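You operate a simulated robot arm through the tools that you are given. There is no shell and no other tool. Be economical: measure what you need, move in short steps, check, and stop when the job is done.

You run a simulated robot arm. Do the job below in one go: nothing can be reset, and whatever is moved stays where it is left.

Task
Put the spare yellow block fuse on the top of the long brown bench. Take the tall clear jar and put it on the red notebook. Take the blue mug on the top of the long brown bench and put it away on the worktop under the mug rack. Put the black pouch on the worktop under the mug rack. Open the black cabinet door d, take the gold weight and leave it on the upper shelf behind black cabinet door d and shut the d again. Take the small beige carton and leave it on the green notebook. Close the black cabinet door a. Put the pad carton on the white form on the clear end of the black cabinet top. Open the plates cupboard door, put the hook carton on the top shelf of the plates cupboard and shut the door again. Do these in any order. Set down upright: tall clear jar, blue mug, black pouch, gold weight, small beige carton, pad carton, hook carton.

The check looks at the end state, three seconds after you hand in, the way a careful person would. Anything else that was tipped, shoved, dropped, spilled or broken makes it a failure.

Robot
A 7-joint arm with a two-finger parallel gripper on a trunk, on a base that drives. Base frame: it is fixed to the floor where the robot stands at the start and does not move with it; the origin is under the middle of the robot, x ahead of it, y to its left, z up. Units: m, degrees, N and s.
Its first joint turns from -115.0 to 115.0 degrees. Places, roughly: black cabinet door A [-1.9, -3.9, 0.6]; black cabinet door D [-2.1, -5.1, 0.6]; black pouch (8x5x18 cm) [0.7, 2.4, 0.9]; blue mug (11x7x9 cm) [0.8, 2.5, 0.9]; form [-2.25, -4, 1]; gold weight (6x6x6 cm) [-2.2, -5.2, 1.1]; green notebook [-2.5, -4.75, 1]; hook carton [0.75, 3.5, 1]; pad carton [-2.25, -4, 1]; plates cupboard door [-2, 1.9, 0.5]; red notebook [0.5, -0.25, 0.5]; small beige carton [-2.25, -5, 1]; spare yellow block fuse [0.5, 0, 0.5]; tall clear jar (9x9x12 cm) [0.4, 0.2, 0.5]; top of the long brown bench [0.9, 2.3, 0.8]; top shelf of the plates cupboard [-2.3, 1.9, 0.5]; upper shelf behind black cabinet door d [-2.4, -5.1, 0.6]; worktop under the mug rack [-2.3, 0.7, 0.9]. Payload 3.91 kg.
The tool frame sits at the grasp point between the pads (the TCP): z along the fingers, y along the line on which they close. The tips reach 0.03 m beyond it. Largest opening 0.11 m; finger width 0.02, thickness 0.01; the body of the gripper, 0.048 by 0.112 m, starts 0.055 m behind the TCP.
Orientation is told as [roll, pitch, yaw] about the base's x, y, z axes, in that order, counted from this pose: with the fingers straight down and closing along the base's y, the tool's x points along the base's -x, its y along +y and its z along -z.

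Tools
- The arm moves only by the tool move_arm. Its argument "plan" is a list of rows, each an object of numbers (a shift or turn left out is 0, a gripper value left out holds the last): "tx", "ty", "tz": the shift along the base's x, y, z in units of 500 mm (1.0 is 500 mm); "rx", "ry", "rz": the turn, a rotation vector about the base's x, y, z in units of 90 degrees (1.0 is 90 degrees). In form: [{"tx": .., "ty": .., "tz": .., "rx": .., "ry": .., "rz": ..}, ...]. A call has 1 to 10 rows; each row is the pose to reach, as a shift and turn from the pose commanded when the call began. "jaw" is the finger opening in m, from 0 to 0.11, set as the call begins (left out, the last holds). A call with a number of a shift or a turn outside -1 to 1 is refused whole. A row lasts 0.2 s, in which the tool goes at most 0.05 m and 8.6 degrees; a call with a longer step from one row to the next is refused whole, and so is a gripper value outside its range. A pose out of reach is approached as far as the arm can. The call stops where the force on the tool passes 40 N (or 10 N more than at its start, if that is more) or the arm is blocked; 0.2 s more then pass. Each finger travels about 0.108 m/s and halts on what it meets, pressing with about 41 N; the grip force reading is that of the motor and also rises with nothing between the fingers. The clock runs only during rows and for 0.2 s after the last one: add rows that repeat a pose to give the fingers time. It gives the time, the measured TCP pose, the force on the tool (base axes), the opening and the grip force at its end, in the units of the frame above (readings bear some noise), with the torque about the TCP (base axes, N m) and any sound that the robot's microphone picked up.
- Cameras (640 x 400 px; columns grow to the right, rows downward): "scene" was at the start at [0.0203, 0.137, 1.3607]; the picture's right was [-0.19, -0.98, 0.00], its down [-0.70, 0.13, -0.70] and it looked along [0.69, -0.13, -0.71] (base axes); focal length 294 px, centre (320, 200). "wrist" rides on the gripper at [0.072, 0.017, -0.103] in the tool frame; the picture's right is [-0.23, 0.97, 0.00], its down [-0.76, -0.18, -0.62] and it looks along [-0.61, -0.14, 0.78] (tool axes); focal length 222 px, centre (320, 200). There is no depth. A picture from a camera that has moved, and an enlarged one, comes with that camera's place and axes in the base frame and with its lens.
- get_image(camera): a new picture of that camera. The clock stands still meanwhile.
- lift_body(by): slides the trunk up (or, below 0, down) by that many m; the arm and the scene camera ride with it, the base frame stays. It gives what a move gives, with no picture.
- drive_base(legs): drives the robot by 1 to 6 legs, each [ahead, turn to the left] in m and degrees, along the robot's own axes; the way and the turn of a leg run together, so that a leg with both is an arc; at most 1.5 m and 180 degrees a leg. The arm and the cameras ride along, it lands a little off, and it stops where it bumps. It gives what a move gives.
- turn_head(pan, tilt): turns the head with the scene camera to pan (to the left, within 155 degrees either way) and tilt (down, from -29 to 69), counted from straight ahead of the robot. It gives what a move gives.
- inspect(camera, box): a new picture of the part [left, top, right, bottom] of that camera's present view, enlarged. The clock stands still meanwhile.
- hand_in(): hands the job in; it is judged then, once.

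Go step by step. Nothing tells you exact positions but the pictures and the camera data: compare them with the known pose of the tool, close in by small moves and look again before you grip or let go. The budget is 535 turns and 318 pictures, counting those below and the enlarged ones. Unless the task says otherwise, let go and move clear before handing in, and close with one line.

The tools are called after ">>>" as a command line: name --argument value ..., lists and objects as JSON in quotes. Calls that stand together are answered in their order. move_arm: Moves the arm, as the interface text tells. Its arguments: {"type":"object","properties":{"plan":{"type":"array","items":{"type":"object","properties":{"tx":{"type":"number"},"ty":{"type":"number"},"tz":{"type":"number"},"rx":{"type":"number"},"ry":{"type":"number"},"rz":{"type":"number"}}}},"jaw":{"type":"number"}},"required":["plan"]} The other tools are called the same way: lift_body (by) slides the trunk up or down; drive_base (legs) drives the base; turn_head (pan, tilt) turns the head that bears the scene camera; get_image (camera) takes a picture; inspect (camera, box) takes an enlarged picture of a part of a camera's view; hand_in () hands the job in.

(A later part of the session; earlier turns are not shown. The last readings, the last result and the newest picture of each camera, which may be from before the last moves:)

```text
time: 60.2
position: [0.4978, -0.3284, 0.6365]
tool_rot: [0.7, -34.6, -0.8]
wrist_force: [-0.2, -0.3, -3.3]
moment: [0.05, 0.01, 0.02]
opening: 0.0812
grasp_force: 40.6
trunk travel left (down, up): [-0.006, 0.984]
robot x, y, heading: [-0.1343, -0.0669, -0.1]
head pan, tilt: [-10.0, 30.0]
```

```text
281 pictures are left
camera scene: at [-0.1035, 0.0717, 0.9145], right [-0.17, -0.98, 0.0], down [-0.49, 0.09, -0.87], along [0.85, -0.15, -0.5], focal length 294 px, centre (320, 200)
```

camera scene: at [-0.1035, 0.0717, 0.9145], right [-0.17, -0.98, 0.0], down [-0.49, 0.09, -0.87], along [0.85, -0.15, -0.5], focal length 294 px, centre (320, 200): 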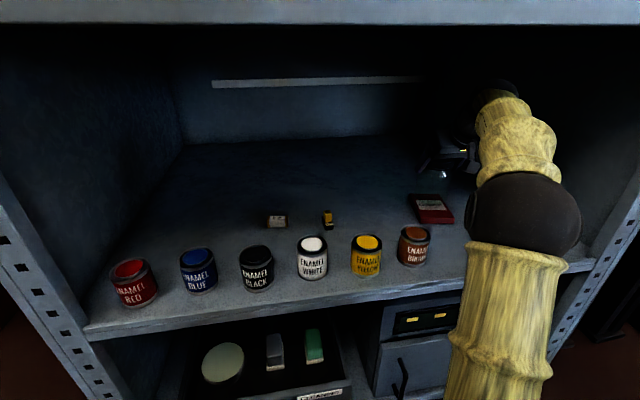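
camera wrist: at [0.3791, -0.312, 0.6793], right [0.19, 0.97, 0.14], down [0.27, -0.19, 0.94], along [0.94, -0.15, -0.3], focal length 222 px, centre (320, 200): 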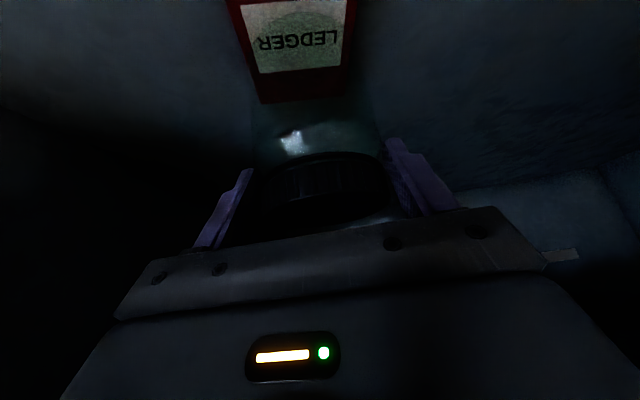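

>>> inspect --camera "scene" --box '[360, 140, 520, 240]'

```text
4.00 times, centred on (440, 190) of scene
camera zoom: at [-0.1035, 0.0717, 0.9145], right [-0.17, -0.98, 0.0], down [-0.49, 0.09, -0.87], along [0.85, -0.15, -0.5], focal length 1177 px, centre (-160, 240)
```

zoom: 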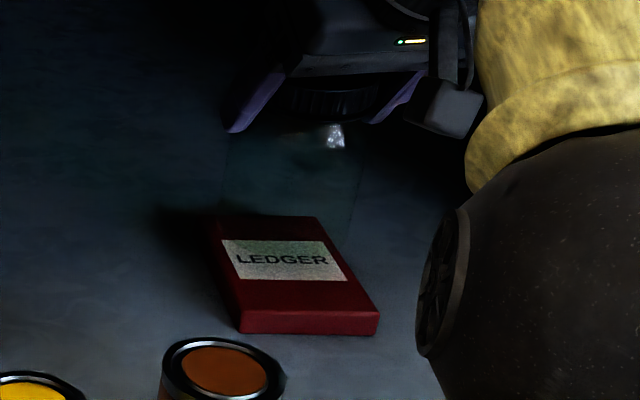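

The position is right over the ledger. Lowering in small steps until contact.

>>> move_arm --plan '[{"tz": -0.012, "tx": 0.003, "ty": -0.003}, {"tz": -0.02, "tx": 0.003, "ty": -0.003}, {"tz": -0.024, "tx": 0.003, "ty": -0.003}]'

```text
time: 61.0
position: [0.5002, -0.329, 0.6248]
tool_rot: [0.8, -34.6, -0.8]
wrist_force: [-0.9, 0.4, -3.1]
moment: [-0.01, 0.05, 0.02]
opening: 0.081
grasp_force: 40.9
trunk travel left (down, up): [-0.006, 0.984]
robot x, y, heading: [-0.1319, -0.0678, 0.3]
head pan, tilt: [-10.0, 30.0]
```

>>> move_arm --plan '[{"tz": -0.004}, {"tz": -0.008}]'

```text
time: 61.6
position: [0.4995, -0.3296, 0.6215]
tool_rot: [0.7, -34.7, -0.8]
wrist_force: [1.1, 0.1, 1.3]
moment: [0.1, -0.08, -0.02]
opening: 0.0809
grasp_force: 41.5
trunk travel left (down, up): [-0.006, 0.984]
robot x, y, heading: [-0.1345, -0.0624, 0.3]
head pan, tilt: [-10.0, 30.0]
```

Contact was felt at z≈0.6215. Releasing and backing out along the tool axis.

>>> move_arm --plan '[{"tz": -0.001}, {"tz": -0.001}, {"tz": -0.001}]' --jaw 0.11

>>> move_arm --plan '[{"tz": 0.03, "tx": -0.03}, {"tz": 0.06, "tx": -0.1}, {"tz": 0.08, "tx": -0.18}, {"tz": 0.08, "tx": -0.24}, {"tz": 0.08, "tx": -0.24, "ty": 0.08}]'

>>> inspect --camera "scene" --box '[360, 120, 560, 245]'

>>> get_image --camera "wrist"

```text
time: 62.4
position: [0.5003, -0.3296, 0.6207]
tool_rot: [0.7, -34.6, -0.8]
wrist_force: [0.4, 0.1, 0.0]
moment: [0.0, 0.02, 0.03]
opening: 0.1099
grasp_force: 0.0
trunk travel left (down, up): [-0.006, 0.984]
robot x, y, heading: [-0.1353, -0.0643, 0.1]
head pan, tilt: [-10.0, 30.0]
```

```text
time: 63.6
position: [0.3808, -0.2909, 0.6614]
tool_rot: [0.8, -34.6, -0.9]
wrist_force: [-0.3, -0.6, -0.9]
moment: [0.03, -0.03, 0.03]
opening: 0.11
grasp_force: 0.0
trunk travel left (down, up): [-0.006, 0.984]
robot x, y, heading: [-0.136, -0.0639, 0.1]
head pan, tilt: [-10.0, 30.0]
```

```text
3.20 times, centred on (460, 182) of scene
camera zoom: at [-0.1036, 0.0717, 0.9145], right [-0.17, -0.99, 0.0], down [-0.49, 0.09, -0.87], along [0.85, -0.15, -0.5], focal length 941 px, centre (-128, 256)
```

zoom: 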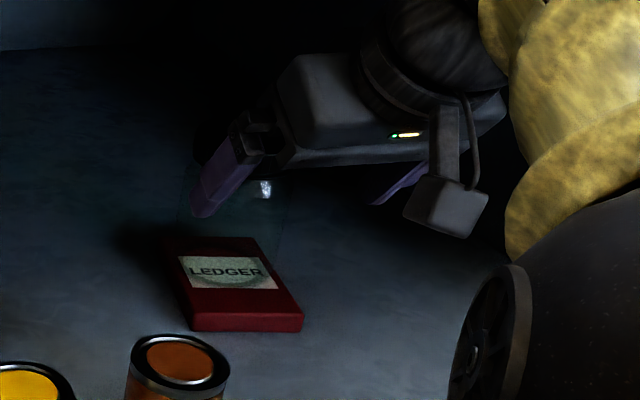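

```text
278 pictures are left
camera wrist: at [0.2613, -0.2741, 0.7036], right [0.19, 0.97, 0.14], down [0.27, -0.19, 0.94], along [0.94, -0.15, -0.3], focal length 222 px, centre (320, 200)
```

wrist: 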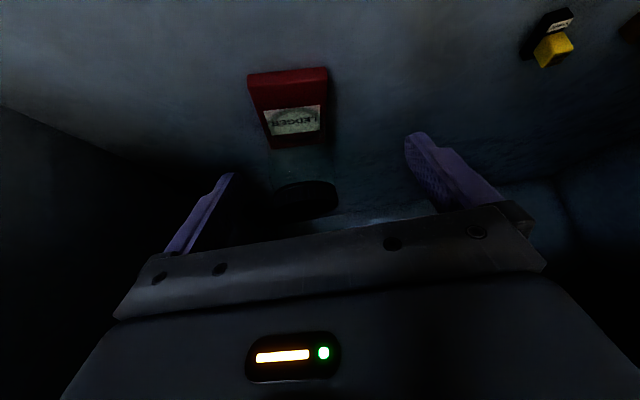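

The jar stands on the ledger. Now the fuse: I'll move above (0.44, −0.05) with less pitch and look closely.

>>> move_arm --plan '[{"ty": 0.09, "ry": 0.05}, {"ty": 0.18, "ry": 0.1}, {"ty": 0.27, "ry": 0.15}, {"ty": 0.36, "ry": 0.2, "tx": 0.04}, {"ty": 0.45, "ry": 0.2, "tx": 0.08}, {"ty": 0.48, "ry": 0.2, "tx": 0.1}, {"ty": 0.48, "ry": 0.2, "tx": 0.1}]'

>>> get_image --camera "wrist"

>>> inspect --camera "scene" --box '[240, 150, 400, 250]'

```text
time: 65.2
position: [0.4316, -0.0488, 0.6589]
tool_rot: [0.4, -16.6, -0.6]
wrist_force: [0.0, -0.6, -0.1]
moment: [0.01, 0.02, -0.04]
opening: 0.1104
grasp_force: 0.0
trunk travel left (down, up): [-0.006, 0.984]
robot x, y, heading: [-0.1317, -0.0659, 0.2]
head pan, tilt: [-10.0, 30.0]
```

```text
277 pictures are left
camera wrist: at [0.332, -0.0312, 0.7368], right [0.23, 0.97, 0.07], down [0.55, -0.19, 0.81], along [0.8, -0.15, -0.58], focal length 222 px, centre (320, 200)
```

wrist: 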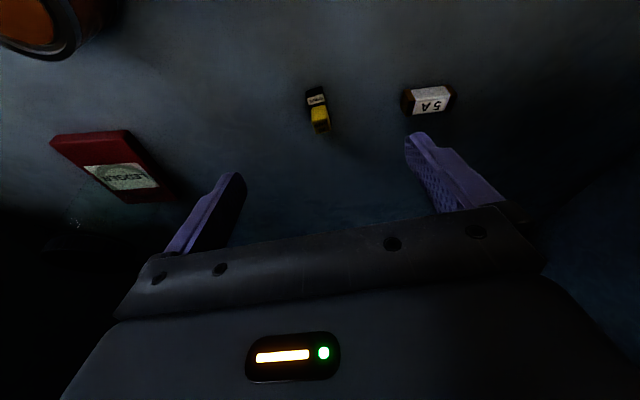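

```text
4.00 times, centred on (320, 200) of scene
camera zoom: at [-0.1037, 0.0719, 0.9145], right [-0.17, -0.99, 0.0], down [-0.49, 0.09, -0.87], along [0.85, -0.15, -0.5], focal length 1177 px, centre (320, 200)
```

zoom: 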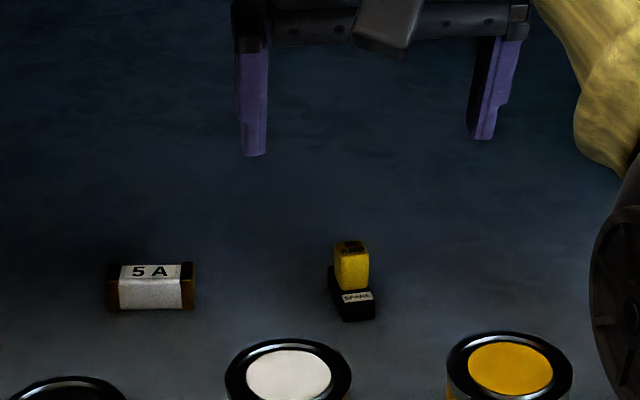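

The yellow block centre is at (0.475, −0.050), with its axis nearly along x. I'll narrow the jaws and descend.

>>> move_arm --plan '[{"tx": 0.03, "tz": -0.06}, {"tx": 0.06, "tz": -0.13}, {"tx": 0.074, "tz": -0.19, "ty": -0.002}, {"tx": 0.074, "tz": -0.19, "ty": -0.002}]' --jaw 0.06

>>> get_image --camera "wrist"

>>> inspect --camera "scene" --box '[240, 150, 400, 250]'

```text
time: 66.2
position: [0.4669, -0.0503, 0.5654]
tool_rot: [0.4, -16.6, -0.7]
wrist_force: [1.1, 1.1, -0.1]
moment: [0.0, 0.0, 0.0]
opening: 0.0598
grasp_force: 0.0
trunk travel left (down, up): [-0.006, 0.984]
robot x, y, heading: [-0.1325, -0.0634, 0.1]
head pan, tilt: [-10.0, 30.0]
```

```text
275 pictures are left
camera wrist: at [0.3675, -0.0337, 0.6433], right [0.23, 0.97, 0.07], down [0.55, -0.19, 0.81], along [0.8, -0.14, -0.58], focal length 222 px, centre (320, 200)
```

wrist: 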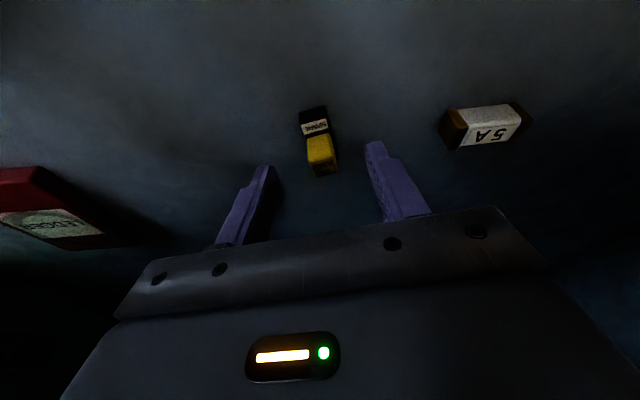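

```text
4.00 times, centred on (320, 200) of scene
camera zoom: at [-0.1037, 0.0719, 0.9145], right [-0.17, -0.99, 0.0], down [-0.49, 0.09, -0.87], along [0.85, -0.15, -0.5], focal length 1177 px, centre (320, 200)
```

zoom: 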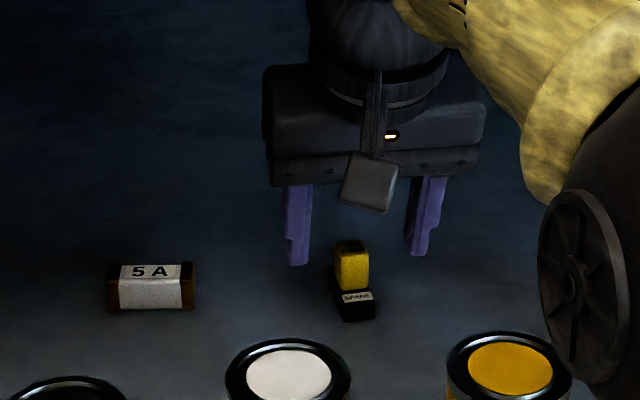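

>>> move_arm --plan '[{"tx": 0.004, "ty": 0.005, "tz": -0.03}, {"tx": 0.004, "ty": 0.005, "tz": -0.056}, {"tx": 0.004, "ty": 0.005, "tz": -0.056}]'

>>> get_image --camera "wrist"

```text
time: 67.0
position: [0.4705, -0.0471, 0.5385]
tool_rot: [0.5, -16.6, -0.7]
wrist_force: [-0.1, -0.4, 0.1]
moment: [-0.02, 0.07, 0.01]
opening: 0.06
grasp_force: 0.0
trunk travel left (down, up): [-0.006, 0.984]
robot x, y, heading: [-0.1348, -0.0628, 0.2]
head pan, tilt: [-10.0, 30.0]
```

```text
273 pictures are left
camera wrist: at [0.3698, -0.0303, 0.6153], right [0.23, 0.97, 0.07], down [0.55, -0.19, 0.81], along [0.8, -0.15, -0.58], focal length 222 px, centre (320, 200)
```

wrist: 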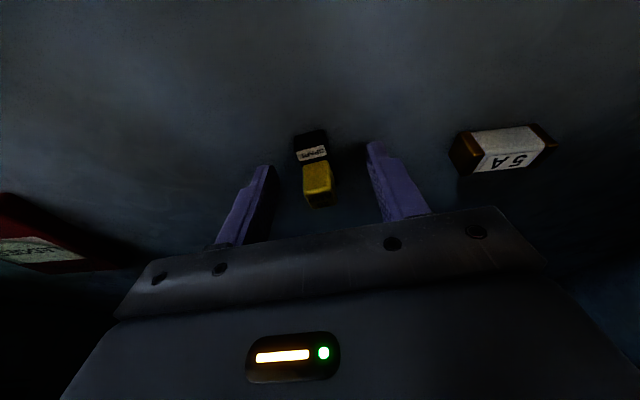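

The yellow block is between the fingers. Closing.

>>> move_arm --plan '[{}, {}, {}, {}]' --jaw 0.0

>>> get_image --camera "wrist"

```text
time: 68.0
position: [0.4691, -0.0465, 0.5384]
tool_rot: [0.5, -16.5, -0.7]
wrist_force: [0.1, -0.4, 0.1]
moment: [0.02, -0.01, 0.01]
opening: 0.019
grasp_force: 40.6
trunk travel left (down, up): [-0.006, 0.984]
robot x, y, heading: [-0.131, -0.0623, 0.2]
head pan, tilt: [-10.0, 30.0]
```

```text
272 pictures are left
camera wrist: at [0.3698, -0.0303, 0.6154], right [0.23, 0.97, 0.07], down [0.55, -0.19, 0.81], along [0.8, -0.15, -0.58], focal length 222 px, centre (320, 200)
```

wrist: 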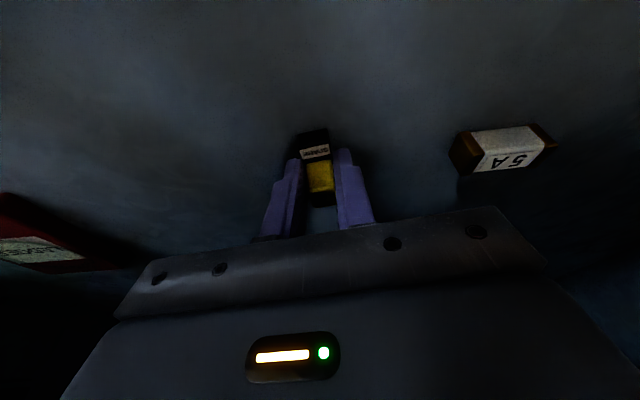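

Fuse gripped (1.9 cm). I'll lift, back out and drive toward the brown bench.

>>> move_arm --plan '[{"tz": 0.06}, {"tz": 0.14}, {"tz": 0.23}]'

>>> drive_base --legs '[[-0.65, 0]]'

>>> get_image --camera "scene"

```text
time: 68.8
position: [0.4692, -0.0453, 0.6531]
tool_rot: [0.5, -16.5, -0.7]
wrist_force: [0.1, 0.0, 0.3]
moment: [0.04, -0.02, 0.01]
opening: 0.0186
grasp_force: 41.1
trunk travel left (down, up): [-0.006, 0.984]
robot x, y, heading: [-0.1314, -0.0635, 0.2]
head pan, tilt: [-10.0, 30.0]
```

```text
time: 72.4
position: [-0.1735, -0.0453, 0.6527]
tool_rot: [0.4, -16.6, -0.3]
wrist_force: [0.7, 0.0, -0.1]
moment: [-0.01, 0.0, 0.01]
opening: 0.0186
grasp_force: 41.1
trunk travel left (down, up): [-0.006, 0.984]
robot x, y, heading: [-0.7723, -0.0716, 0.7]
head pan, tilt: [-10.0, 30.0]
```

```text
271 pictures are left
camera scene: at [-0.7458, 0.0687, 0.9145], right [-0.16, -0.99, 0.0], down [-0.49, 0.08, -0.87], along [0.85, -0.14, -0.5], focal length 294 px, centre (320, 200)
```

scene: 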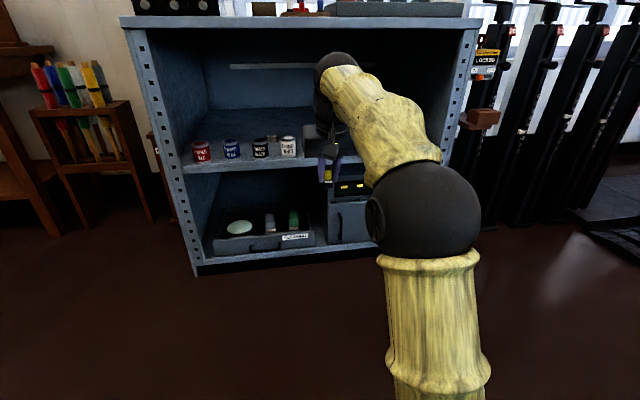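

Everything on the shelf is in place. Raising the trunk 0.4, turning left and driving along to the brown bench.

>>> lift_body --by 0.4

>>> lift_body --by 0.15

>>> drive_base --legs '[[0, 89.3], [1.3, 0], [1.0, 0]]'

>>> turn_head --pan -75 --tilt 20

>>> get_image --camera "scene"

```text
time: 76.2
position: [-0.1724, -0.0442, 1.0527]
tool_rot: [0.5, -16.6, -0.2]
wrist_force: [0.6, -0.2, -0.9]
moment: [0.02, 0.02, 0.01]
opening: 0.0186
grasp_force: 41.5
trunk travel left (down, up): [-0.406, 0.584]
robot x, y, heading: [-0.7731, -0.0669, 0.6]
head pan, tilt: [-10.0, 30.0]
```

```text
time: 78.0
position: [-0.1734, -0.044, 1.2017]
tool_rot: [0.5, -16.6, -0.4]
wrist_force: [-0.8, -0.3, -0.6]
moment: [0.04, 0.01, -0.01]
opening: 0.0186
grasp_force: 41.1
trunk travel left (down, up): [-0.556, 0.434]
robot x, y, heading: [-0.7742, -0.0709, 0.6]
head pan, tilt: [-10.0, 30.0]
```

```text
time: 92.9
position: [-0.7123, 2.8057, 1.2019]
tool_rot: [0.5, -16.6, 87.6]
wrist_force: [0.5, 0.0, -0.1]
moment: [-0.02, -0.02, -0.03]
opening: 0.0187
grasp_force: 41.0
trunk travel left (down, up): [-0.556, 0.434]
robot x, y, heading: [-0.7096, 2.1992, 88.6]
head pan, tilt: [-10.0, 30.0]
```

```text
time: 94.2
position: [-0.7133, 2.8055, 1.2016]
tool_rot: [0.5, -16.6, 87.6]
wrist_force: [-0.3, 0.1, -0.1]
moment: [-0.02, -0.01, 0.0]
opening: 0.0186
grasp_force: 41.0
trunk travel left (down, up): [-0.556, 0.434]
robot x, y, heading: [-0.7106, 2.2049, 88.4]
head pan, tilt: [-75.0, 20.0]
```

```text
270 pictures are left
camera scene: at [-0.7744, 2.168, 1.4805], right [0.23, -0.97, 0.0], down [-0.33, -0.08, -0.94], along [0.91, 0.22, -0.34], focal length 294 px, centre (320, 200)
```

scene: 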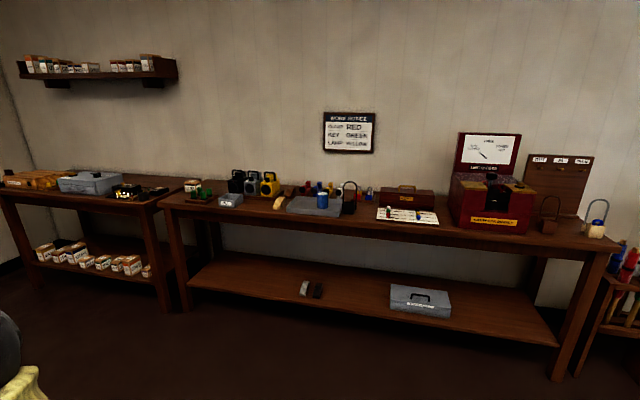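

>>> inspect --camera "scene" --box '[150, 150, 350, 275]'

>>> inspect --camera "scene" --box '[340, 120, 620, 295]'

>>> inspect --camera "scene" --box '[0, 140, 220, 280]'

```text
3.20 times, centred on (250, 212) of scene
camera zoom: at [-0.7744, 2.168, 1.4805], right [0.23, -0.97, 0.0], down [-0.33, -0.08, -0.94], along [0.91, 0.22, -0.34], focal length 941 px, centre (544, 160)
```

zoom: 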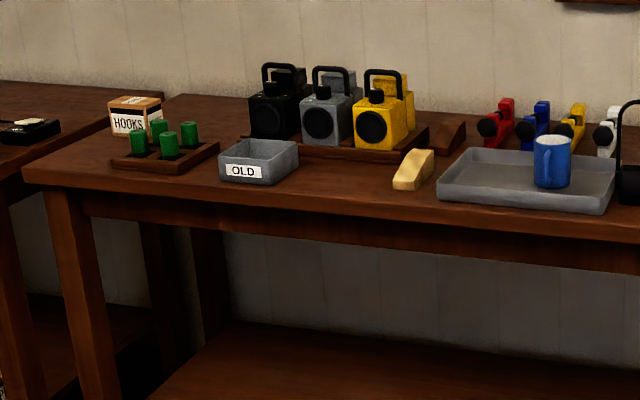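

```text
2.29 times, centred on (480, 208) of scene
camera zoom: at [-0.7744, 2.168, 1.4805], right [0.23, -0.97, 0.0], down [-0.33, -0.08, -0.94], along [0.91, 0.22, -0.34], focal length 672 px, centre (-46, 183)
```

zoom: 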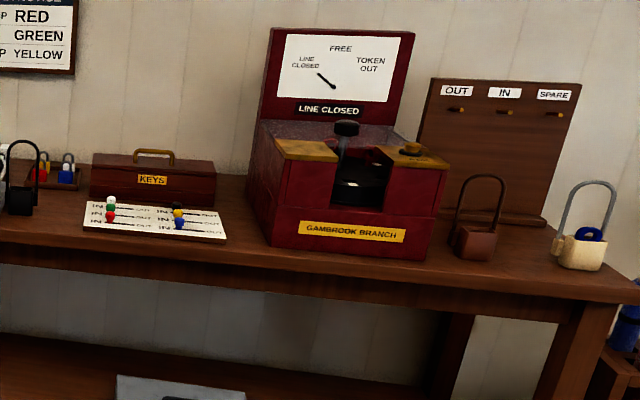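

```text
2.86 times, centred on (110, 210) of scene
camera zoom: at [-0.7744, 2.168, 1.4805], right [0.23, -0.97, 0.0], down [-0.33, -0.08, -0.94], along [0.91, 0.22, -0.34], focal length 840 px, centre (920, 171)
```

zoom: 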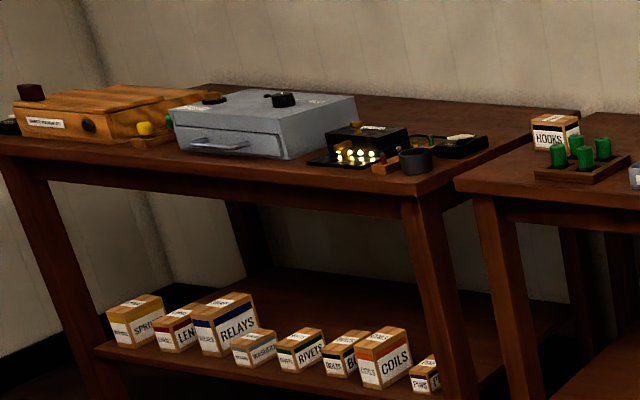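

The hook carton is at the left end of the bench, the blue mug sits in a grey tray and the black pouch with a loop stands beside it. For the fuse I choose the clear spot between the OLD box and the wedge. Driving on and facing the bench.

>>> drive_base --legs '[[0.6, 0], [0, -88.4], [0.55, 0]]'

>>> turn_head --pan 0 --tilt 35

>>> get_image --camera "scene"

```text
time: 104.1
position: [0.4644, 2.8418, 1.1997]
tool_rot: [0.5, -16.7, 0.6]
wrist_force: [0.2, 0.1, -0.8]
moment: [0.03, 0.02, 0.02]
opening: 0.0186
grasp_force: 41.1
trunk travel left (down, up): [-0.556, 0.434]
robot x, y, heading: [-0.1363, 2.807, 1.4]
head pan, tilt: [-75.0, 20.0]
```

```text
time: 105.6
position: [0.4626, 2.8413, 1.2012]
tool_rot: [0.4, -16.6, 0.6]
wrist_force: [-0.2, -0.5, -0.5]
moment: [0.02, 0.03, 0.0]
opening: 0.0186
grasp_force: 40.9
trunk travel left (down, up): [-0.556, 0.434]
robot x, y, heading: [-0.139, 2.8118, 1.8]
head pan, tilt: [0.0, 35.0]
```

```text
266 pictures are left
camera scene: at [-0.1138, 2.9615, 1.4567], right [0.03, -1.0, 0.0], down [-0.57, -0.01, -0.82], along [0.82, 0.02, -0.57], focal length 294 px, centre (320, 200)
```

scene: 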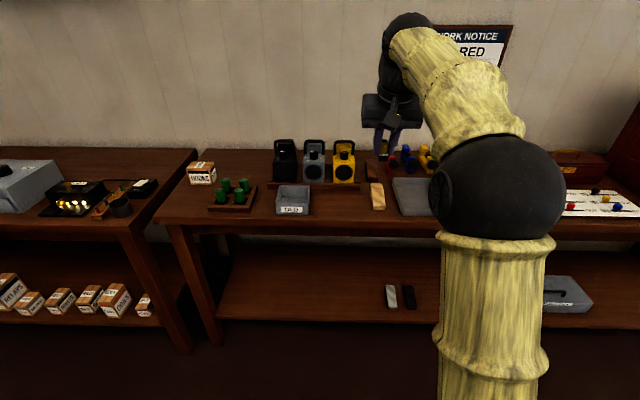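

Bench top ≈0.865, front edge x≈0.60; my spot is about (0.69, 2.91). Driving 0.25 m ahead and lowering over it.

>>> drive_base --legs '[[0.25, -1.6]]'

>>> move_arm --plan '[{"ty": 0.05, "tz": -0.08}, {"ty": 0.1, "tz": -0.16}, {"ty": 0.12, "tz": -0.25}, {"ty": 0.12, "tz": -0.34}, {"ty": 0.12, "tz": -0.42}, {"ty": 0.12, "tz": -0.42}]'

>>> get_image --camera "scene"

>>> get_image --camera "wrist"

```text
time: 107.4
position: [0.7124, 2.8257, 1.2019]
tool_rot: [0.6, -16.6, -1.0]
wrist_force: [-0.1, 0.4, 0.1]
moment: [-0.03, 0.0, -0.02]
opening: 0.0188
grasp_force: 40.8
trunk travel left (down, up): [-0.556, 0.434]
robot x, y, heading: [0.1105, 2.8156, -0.1]
head pan, tilt: [0.0, 35.0]
```

```text
time: 108.8
position: [0.7113, 2.8846, 0.9896]
tool_rot: [0.4, -16.7, -1.0]
wrist_force: [0.4, 1.2, -0.5]
moment: [0.03, 0.03, 0.02]
opening: 0.0187
grasp_force: 41.3
trunk travel left (down, up): [-0.556, 0.434]
robot x, y, heading: [0.1055, 2.81, -0.2]
head pan, tilt: [0.0, 35.0]
```

```text
265 pictures are left
camera scene: at [0.1396, 2.9638, 1.4567], right [0.0, -1.0, 0.0], down [-0.57, 0.0, -0.82], along [0.82, 0.0, -0.57], focal length 294 px, centre (320, 200)
```

scene: 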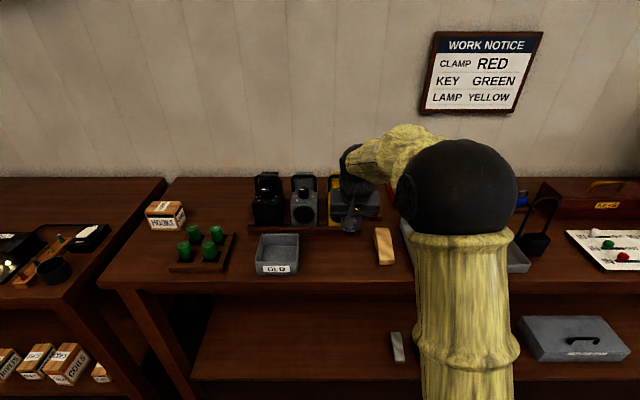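

```text
264 pictures are left
camera wrist: at [0.6117, 2.9024, 1.0671], right [0.23, 0.97, 0.07], down [0.55, -0.19, 0.81], along [0.8, -0.15, -0.58], focal length 222 px, centre (320, 200)
```

wrist: 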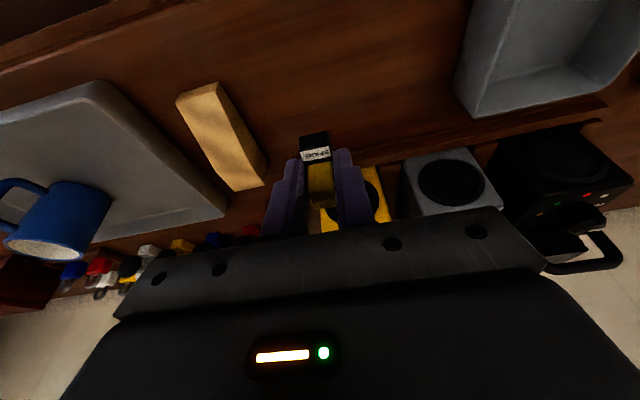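

>>> move_arm --plan '[{"tx": -0.024, "ty": 0.03, "tz": -0.07}, {"tx": -0.024, "ty": 0.03, "tz": -0.14}, {"tx": -0.024, "ty": 0.03, "tz": -0.155}, {"tx": -0.024, "ty": 0.03, "tz": -0.155}]'

>>> get_image --camera "wrist"

```text
time: 109.8
position: [0.7008, 2.9019, 0.9146]
tool_rot: [0.5, -16.6, -1.1]
wrist_force: [-0.1, -0.1, -1.1]
moment: [0.01, 0.01, 0.01]
opening: 0.0183
grasp_force: 40.8
trunk travel left (down, up): [-0.556, 0.434]
robot x, y, heading: [0.1106, 2.8104, -0.3]
head pan, tilt: [0.0, 35.0]
```

```text
263 pictures are left
camera wrist: at [0.6014, 2.9193, 0.9916], right [0.23, 0.97, 0.07], down [0.55, -0.19, 0.81], along [0.8, -0.15, -0.58], focal length 222 px, centre (320, 200)
```

wrist: 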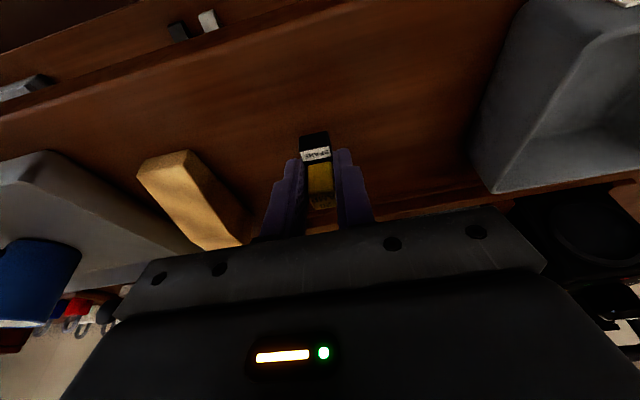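

>>> move_arm --plan '[{"tz": -0.008}, {"tz": -0.016}, {"tz": -0.02}]'

>>> get_image --camera "wrist"

```text
time: 110.6
position: [0.6999, 2.9016, 0.9035]
tool_rot: [0.4, -16.6, -1.2]
wrist_force: [0.3, 0.4, -0.5]
moment: [0.0, 0.03, -0.03]
opening: 0.0186
grasp_force: 41.4
trunk travel left (down, up): [-0.556, 0.434]
robot x, y, heading: [0.11, 2.8147, -0.2]
head pan, tilt: [0.0, 35.0]
```

```text
262 pictures are left
camera wrist: at [0.6009, 2.919, 0.9818], right [0.23, 0.97, 0.07], down [0.55, -0.19, 0.81], along [0.8, -0.15, -0.58], focal length 222 px, centre (320, 200)
```

wrist: 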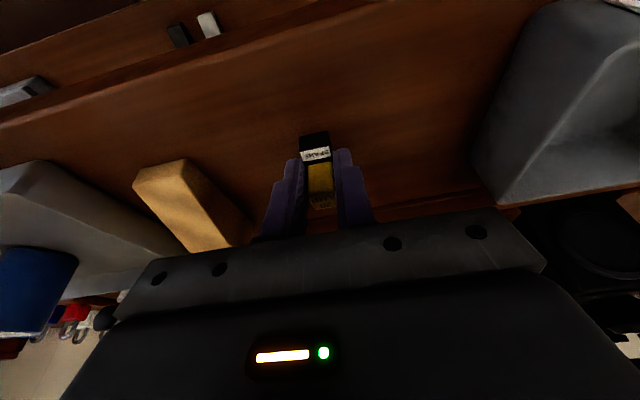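

>>> move_arm --plan '[{"tz": -0.006}, {"tz": -0.01}]'

```text
time: 111.2
position: [0.6998, 2.9019, 0.8984]
tool_rot: [0.4, -16.6, -1.1]
wrist_force: [-0.6, -0.4, 0.1]
moment: [0.0, 0.01, 0.02]
opening: 0.0186
grasp_force: 41.1
trunk travel left (down, up): [-0.556, 0.434]
robot x, y, heading: [0.11, 2.8102, 0.1]
head pan, tilt: [0.0, 35.0]
```

>>> move_arm --plan '[{"tz": -0.006}, {"tz": -0.012}]'

>>> inspect --camera "scene" --box '[260, 160, 420, 260]'

```text
time: 111.8
position: [0.6997, 2.9025, 0.8924]
tool_rot: [0.6, -16.6, -1.1]
wrist_force: [-0.2, -0.2, -0.3]
moment: [-0.02, 0.01, -0.03]
opening: 0.0184
grasp_force: 41.4
trunk travel left (down, up): [-0.556, 0.434]
robot x, y, heading: [0.1107, 2.8096, -0.3]
head pan, tilt: [0.0, 35.0]
```

```text
4.00 times, centred on (340, 210) of scene
camera zoom: at [0.1396, 2.9638, 1.4567], right [0.0, -1.0, 0.0], down [-0.57, 0.0, -0.82], along [0.82, 0.0, -0.57], focal length 1177 px, centre (240, 160)
```

zoom: 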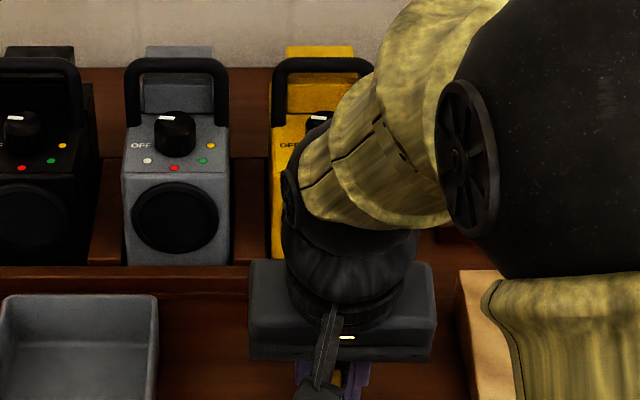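

>>> move_arm --plan '[{"tz": -0.006}, {"tz": -0.012}]'

>>> get_image --camera "wrist"

```text
time: 112.4
position: [0.7005, 2.9017, 0.8889]
tool_rot: [0.5, -16.7, -1.2]
wrist_force: [-0.5, -0.3, 3.7]
moment: [-0.04, -0.04, 0.01]
opening: 0.0187
grasp_force: 40.2
trunk travel left (down, up): [-0.556, 0.434]
robot x, y, heading: [0.114, 2.8118, -0.3]
head pan, tilt: [0.0, 35.0]
```

```text
260 pictures are left
camera wrist: at [0.6002, 2.9193, 0.9654], right [0.23, 0.97, 0.07], down [0.55, -0.19, 0.81], along [0.8, -0.15, -0.58], focal length 222 px, centre (320, 200)
```

wrist: 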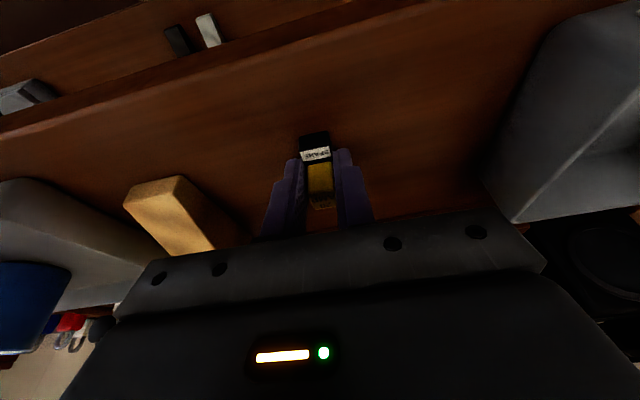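

Contact at bench top z=0.85. Releasing and rising.

>>> move_arm --plan '[{}, {}, {}]' --jaw 0.06

>>> move_arm --plan '[{"tz": 0.06}, {"tz": 0.14}, {"tz": 0.23}, {"tz": 0.32}, {"tz": 0.4}]'

>>> get_image --camera "wrist"

```text
time: 113.2
position: [0.6994, 2.9014, 0.8872]
tool_rot: [0.4, -16.7, -1.2]
wrist_force: [-0.6, -0.2, 0.6]
moment: [0.04, 0.0, -0.01]
opening: 0.06
grasp_force: 0.0
trunk travel left (down, up): [-0.556, 0.434]
robot x, y, heading: [0.1104, 2.8101, -0.1]
head pan, tilt: [0.0, 35.0]
```

```text
time: 114.4
position: [0.6992, 2.9023, 1.086]
tool_rot: [0.5, -16.6, -1.1]
wrist_force: [0.7, -0.2, -0.6]
moment: [0.03, 0.0, 0.01]
opening: 0.06
grasp_force: 0.1
trunk travel left (down, up): [-0.556, 0.434]
robot x, y, heading: [0.1109, 2.8122, -0.0]
head pan, tilt: [0.0, 35.0]
```

```text
259 pictures are left
camera wrist: at [0.5998, 2.9202, 1.1635], right [0.23, 0.97, 0.07], down [0.55, -0.19, 0.81], along [0.8, -0.15, -0.58], focal length 222 px, centre (320, 200)
```

wrist: 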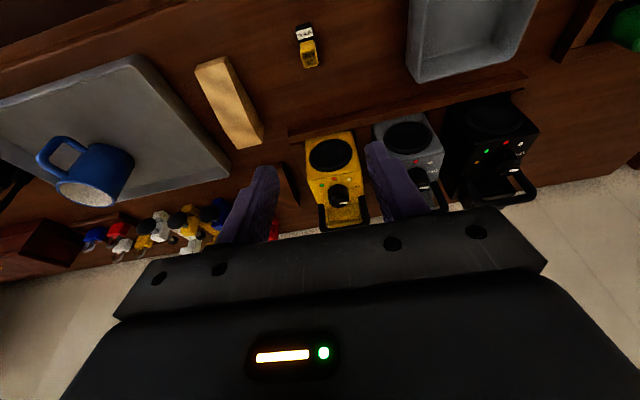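

The fuse stands upright. Next is the blue mug; I'll look at it closely.

>>> turn_head --pan -30 --tilt 35

>>> get_image --camera "scene"

>>> drive_base --legs '[[-0.35, 0]]'

>>> get_image --camera "scene"

```text
time: 115.3
position: [0.6996, 2.9024, 1.0852]
tool_rot: [0.5, -16.6, -1.2]
wrist_force: [-0.1, -0.2, -0.7]
moment: [0.02, -0.01, 0.02]
opening: 0.06
grasp_force: 0.1
trunk travel left (down, up): [-0.556, 0.434]
robot x, y, heading: [0.1105, 2.8123, -0.4]
head pan, tilt: [-30.0, 35.0]
```

```text
258 pictures are left
camera scene: at [0.1277, 2.9198, 1.4567], right [-0.5, -0.86, 0.0], down [-0.5, 0.29, -0.82], along [0.71, -0.41, -0.57], focal length 294 px, centre (320, 200)
```

scene: 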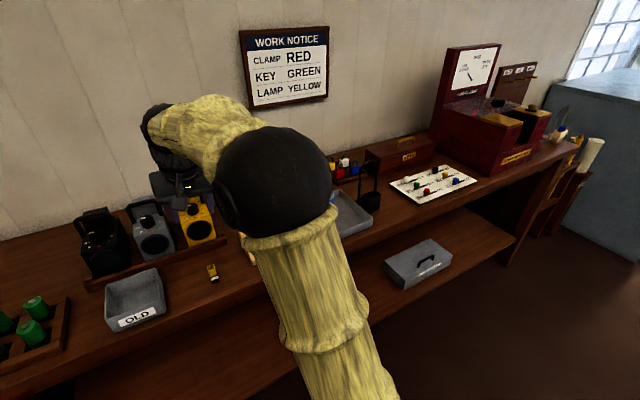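

```text
time: 117.6
position: [0.3457, 2.9053, 1.0861]
tool_rot: [0.6, -16.6, -0.9]
wrist_force: [0.2, 0.4, 0.4]
moment: [0.01, -0.02, 0.02]
opening: 0.0599
grasp_force: 0.1
trunk travel left (down, up): [-0.556, 0.434]
robot x, y, heading: [-0.2392, 2.8124, -0.0]
head pan, tilt: [-30.0, 35.0]
```

```text
257 pictures are left
camera scene: at [-0.2264, 2.9204, 1.4567], right [-0.5, -0.87, 0.0], down [-0.5, 0.29, -0.82], along [0.71, -0.41, -0.57], focal length 294 px, centre (320, 200)
```

scene: 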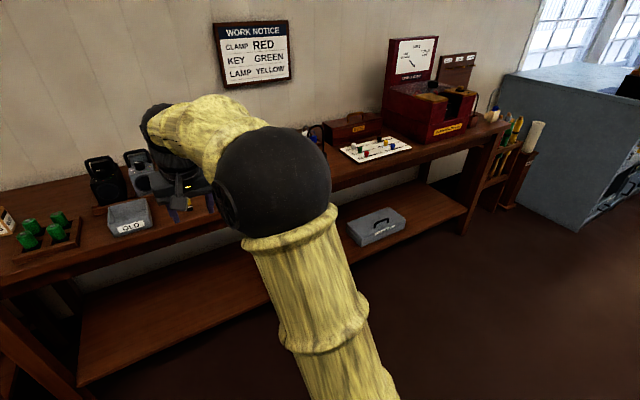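

>>> drive_base --legs '[[0, -90], [0.3, 0], [0, 90]]'

>>> turn_head --pan 10 --tilt 35

>>> get_image --camera "scene"

>>> turn_head --pan -35 --tilt 35

>>> get_image --camera "scene"

>>> get_image --camera "wrist"

```text
time: 127.3
position: [0.3469, 2.5838, 1.0857]
tool_rot: [0.5, -16.7, -2.5]
wrist_force: [0.4, -0.8, 0.2]
moment: [-0.02, 0.0, 0.03]
opening: 0.0601
grasp_force: 0.1
trunk travel left (down, up): [-0.556, 0.434]
robot x, y, heading: [-0.2433, 2.505, -1.5]
head pan, tilt: [-30.0, 35.0]
```

```text
time: 128.4
position: [0.347, 2.5846, 1.0853]
tool_rot: [0.5, -16.5, -2.4]
wrist_force: [-0.6, -0.1, 0.1]
moment: [0.01, 0.01, -0.01]
opening: 0.0601
grasp_force: 0.1
trunk travel left (down, up): [-0.556, 0.434]
robot x, y, heading: [-0.2442, 2.5081, -1.3]
head pan, tilt: [10.0, 35.0]
```

```text
256 pictures are left
camera scene: at [-0.2126, 2.6727, 1.4567], right [0.15, -0.99, 0.0], down [-0.57, -0.09, -0.82], along [0.81, 0.12, -0.57], focal length 294 px, centre (320, 200)
```

scene: 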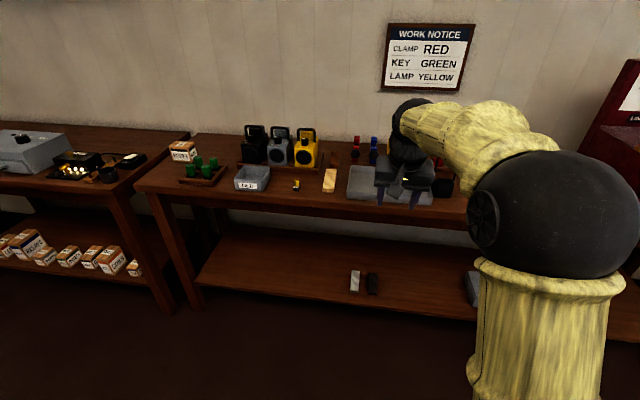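

```text
time: 129.5
position: [0.3465, 2.5841, 1.085]
tool_rot: [0.5, -16.7, -2.4]
wrist_force: [-0.4, 0.6, 0.4]
moment: [-0.01, -0.02, 0.0]
opening: 0.0599
grasp_force: 0.0
trunk travel left (down, up): [-0.556, 0.434]
robot x, y, heading: [-0.2453, 2.5046, -1.4]
head pan, tilt: [-35.0, 35.0]
```

```text
255 pictures are left
camera scene: at [-0.2287, 2.6074, 1.4567], right [-0.59, -0.81, 0.0], down [-0.46, 0.34, -0.82], along [0.66, -0.49, -0.57], focal length 294 px, centre (320, 200)
```

scene: 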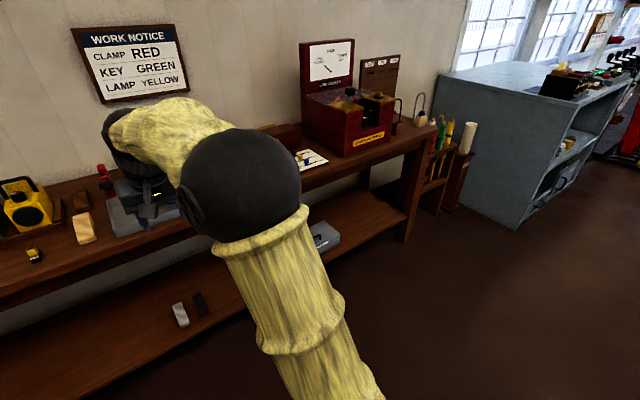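

```text
254 pictures are left
camera wrist: at [0.248, 2.6038, 1.163], right [0.26, 0.96, 0.07], down [0.54, -0.21, 0.81], along [0.8, -0.17, -0.58], focal length 222 px, centre (320, 200)
```

wrist: 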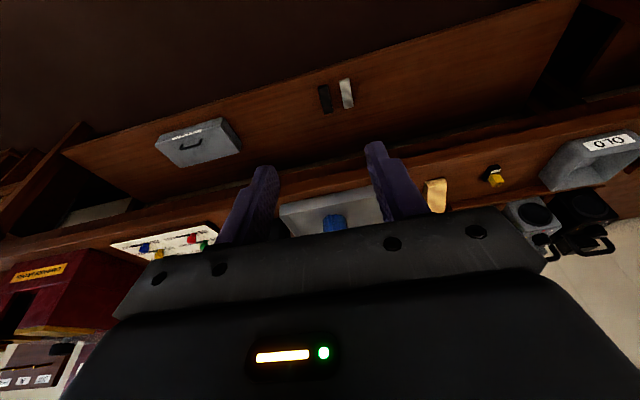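

>>> lift_body --by 0.1

>>> drive_base --legs '[[0.32, 1.4]]'

>>> get_image --camera "wrist"

>>> turn_head --pan 12 --tilt 40

>>> get_image --camera "scene"

```text
time: 130.8
position: [0.3476, 2.5848, 1.1863]
tool_rot: [0.5, -16.6, -2.5]
wrist_force: [0.0, 0.7, -0.1]
moment: [-0.04, 0.02, -0.02]
opening: 0.0598
grasp_force: 0.0
trunk travel left (down, up): [-0.656, 0.334]
robot x, y, heading: [-0.2423, 2.5093, -1.5]
head pan, tilt: [-35.0, 35.0]
```

```text
time: 133.0
position: [0.6684, 2.5968, 1.1862]
tool_rot: [0.5, -16.5, -0.9]
wrist_force: [-0.2, -0.2, -0.3]
moment: [-0.02, 0.01, -0.01]
opening: 0.0602
grasp_force: 0.2
trunk travel left (down, up): [-0.656, 0.334]
robot x, y, heading: [0.08, 2.5016, 0.2]
head pan, tilt: [-35.0, 35.0]
```

```text
253 pictures are left
camera wrist: at [0.5688, 2.6145, 1.2627], right [0.23, 0.97, 0.07], down [0.55, -0.19, 0.81], along [0.8, -0.15, -0.58], focal length 222 px, centre (320, 200)
```

wrist: 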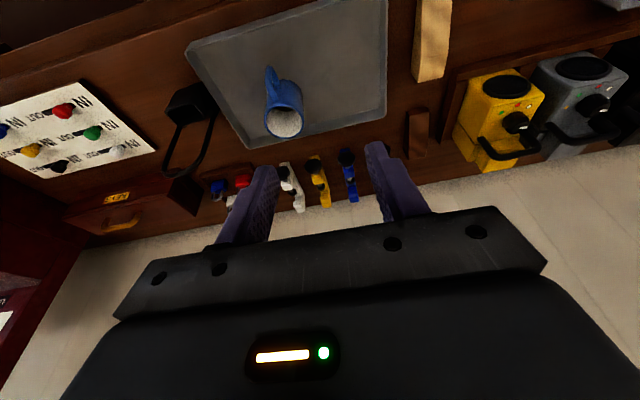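

```text
time: 134.1
position: [0.6683, 2.5979, 1.1846]
tool_rot: [0.4, -16.7, -0.8]
wrist_force: [-0.1, 1.3, 0.1]
moment: [0.03, -0.01, -0.03]
opening: 0.0602
grasp_force: 0.1
trunk travel left (down, up): [-0.656, 0.334]
robot x, y, heading: [0.0806, 2.5011, 0.1]
head pan, tilt: [12.0, 40.0]
```

```text
252 pictures are left
camera scene: at [0.1022, 2.6727, 1.5491], right [0.21, -0.98, 0.0], down [-0.63, -0.14, -0.77], along [0.75, 0.16, -0.64], focal length 294 px, centre (320, 200)
```

scene: 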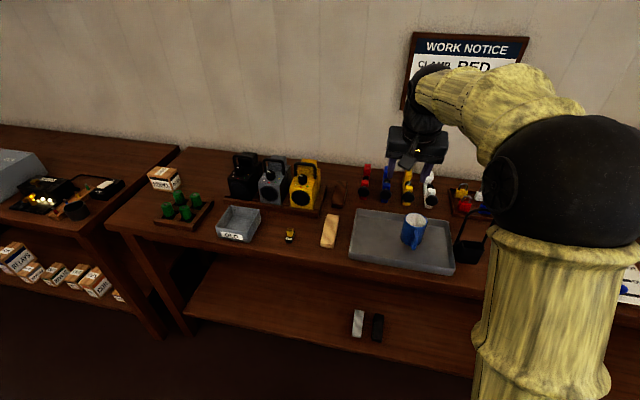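

>>> inspect --camera "wrist" --box '[200, 30, 360, 130]'

>>> inspect --camera "scene" --box '[340, 180, 500, 280]'

```text
4.00 times, centred on (280, 80) of wrist
camera zoom: at [0.5681, 2.6145, 1.263], right [0.23, 0.97, 0.07], down [0.55, -0.19, 0.81], along [0.8, -0.15, -0.58], focal length 888 px, centre (480, 680)
```

zoom: 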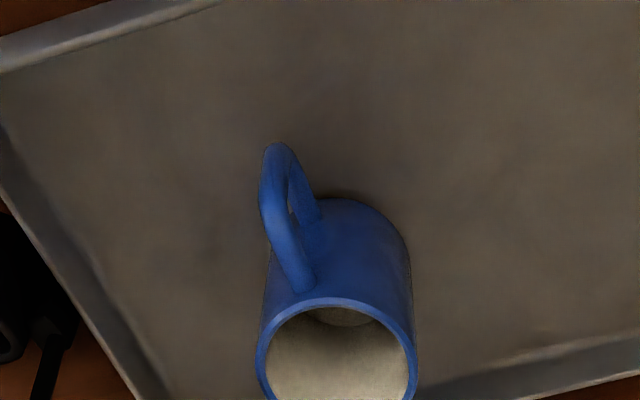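

```text
4.00 times, centred on (420, 230) of scene
camera zoom: at [0.1022, 2.6727, 1.5491], right [0.21, -0.98, 0.0], down [-0.63, -0.14, -0.77], along [0.75, 0.16, -0.64], focal length 1177 px, centre (-80, 80)
```

zoom: 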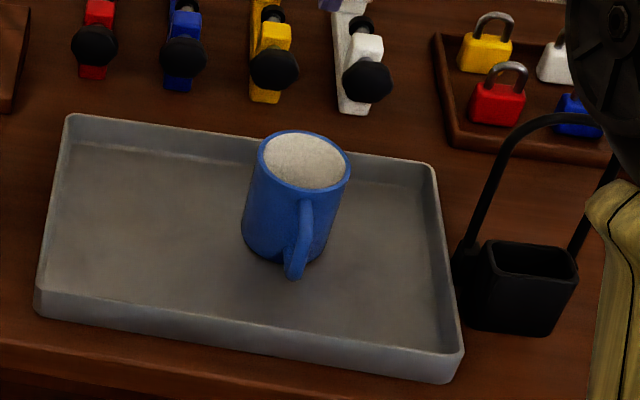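

Mug centre ≈(0.768, 2.531), handle pointing to −x turned ~13° toward −y. I'll drive 0.1 m closer and set the tool vertical with yaw +13°.

>>> drive_base --legs '[[0.1, 0]]'

>>> move_arm --plan '[{"rx": -0.006, "ry": 0.05, "rz": 0.04, "ty": -0.03}, {"rx": -0.012, "ry": 0.1, "rz": 0.08, "ty": -0.06}, {"rx": -0.017, "ry": 0.14, "rz": 0.12, "ty": -0.1}, {"rx": -0.022, "ry": 0.184, "rz": 0.154, "ty": -0.13}, {"rx": -0.022, "ry": 0.184, "rz": 0.154, "ty": -0.13, "tz": -0.08}, {"rx": -0.022, "ry": 0.184, "rz": 0.154, "ty": -0.13, "tz": -0.16}, {"rx": -0.022, "ry": 0.184, "rz": 0.154, "ty": -0.13, "tz": -0.2}, {"rx": -0.022, "ry": 0.184, "rz": 0.154, "ty": -0.13, "tz": -0.2}]' --jaw 0.11

>>> get_image --camera "wrist"

>>> get_image --camera "scene"

```text
time: 135.3
position: [0.7721, 2.5976, 1.1851]
tool_rot: [0.4, -16.5, -0.7]
wrist_force: [1.0, -0.7, 0.1]
moment: [0.01, 0.02, 0.0]
opening: 0.0598
grasp_force: 0.1
trunk travel left (down, up): [-0.656, 0.334]
robot x, y, heading: [0.1855, 2.5028, 0.2]
head pan, tilt: [12.0, 40.0]
```

```text
time: 137.1
position: [0.7715, 2.5336, 1.0854]
tool_rot: [0.3, 0.1, 13.3]
wrist_force: [-0.2, 0.0, 0.1]
moment: [-0.02, 0.01, -0.01]
opening: 0.1099
grasp_force: 0.1
trunk travel left (down, up): [-0.656, 0.334]
robot x, y, heading: [0.1811, 2.502, 0.5]
head pan, tilt: [12.0, 40.0]
```

```text
249 pictures are left
camera wrist: at [0.6962, 2.5326, 1.1879], right [0.0, 1.0, 0.0], down [0.78, 0.0, 0.62], along [0.62, 0.0, -0.78], focal length 222 px, centre (320, 200)
```

wrist: 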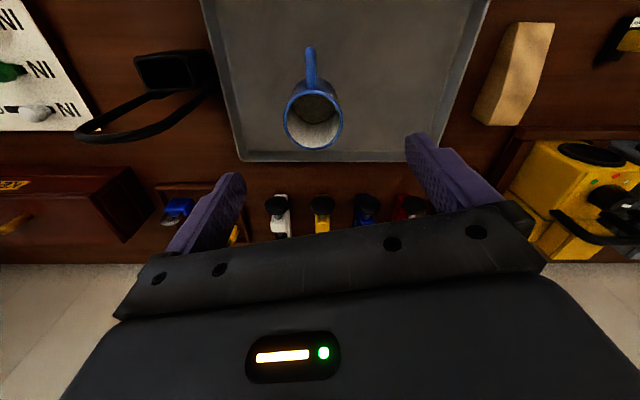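

```text
248 pictures are left
camera scene: at [0.2053, 2.6732, 1.5491], right [0.21, -0.98, 0.0], down [-0.63, -0.14, -0.77], along [0.75, 0.16, -0.64], focal length 294 px, centre (320, 200)
```

scene: 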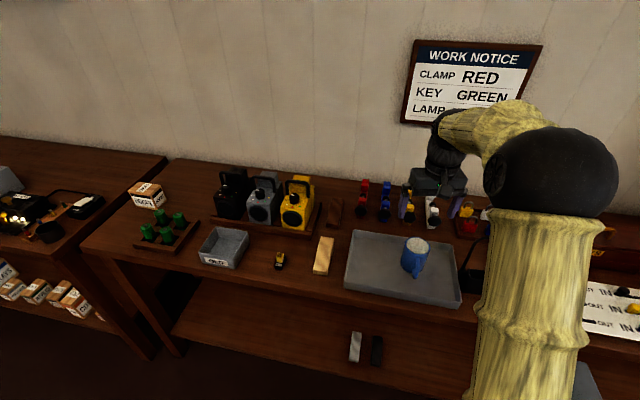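

The mug opening reads (0.776, 2.525) and the handle ~5° off −x. I'll correct the yaw and descend.

>>> move_arm --plan '[{"tx": 0.006, "ty": -0.015, "tz": -0.06, "rz": -0.08}, {"tx": 0.006, "ty": -0.015, "tz": -0.15, "rz": -0.08}, {"tx": 0.006, "ty": -0.015, "tz": -0.22, "rz": -0.08}, {"tx": 0.006, "ty": -0.015, "tz": -0.22, "rz": -0.08}]'

>>> get_image --camera "wrist"

>>> inspect --camera "scene" --box '[340, 180, 500, 280]'

```text
time: 138.1
position: [0.7738, 2.5262, 0.9759]
tool_rot: [0.3, 0.0, 6.0]
wrist_force: [0.6, -0.1, 0.0]
moment: [0.03, 0.0, -0.01]
opening: 0.1101
grasp_force: 0.2
trunk travel left (down, up): [-0.656, 0.334]
robot x, y, heading: [0.1848, 2.5045, 0.4]
head pan, tilt: [12.0, 40.0]
```

```text
247 pictures are left
camera wrist: at [0.699, 2.5338, 1.078], right [0.12, 0.99, 0.0], down [0.78, -0.1, 0.62], along [0.62, -0.07, -0.78], focal length 222 px, centre (320, 200)
```

wrist: 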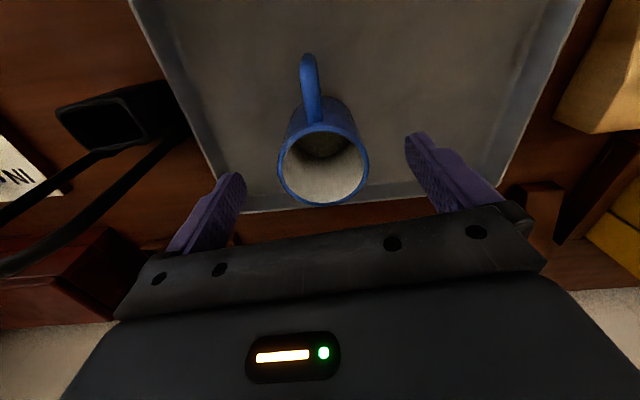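

```text
4.00 times, centred on (420, 230) of scene
camera zoom: at [0.2052, 2.6732, 1.5492], right [0.21, -0.98, 0.0], down [-0.63, -0.14, -0.77], along [0.75, 0.16, -0.64], focal length 1177 px, centre (-80, 80)
```

zoom: 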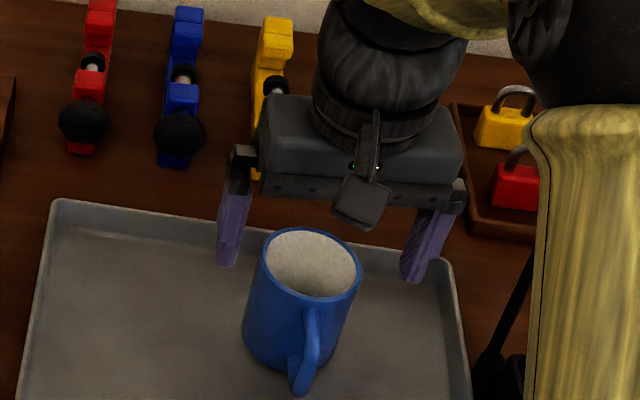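

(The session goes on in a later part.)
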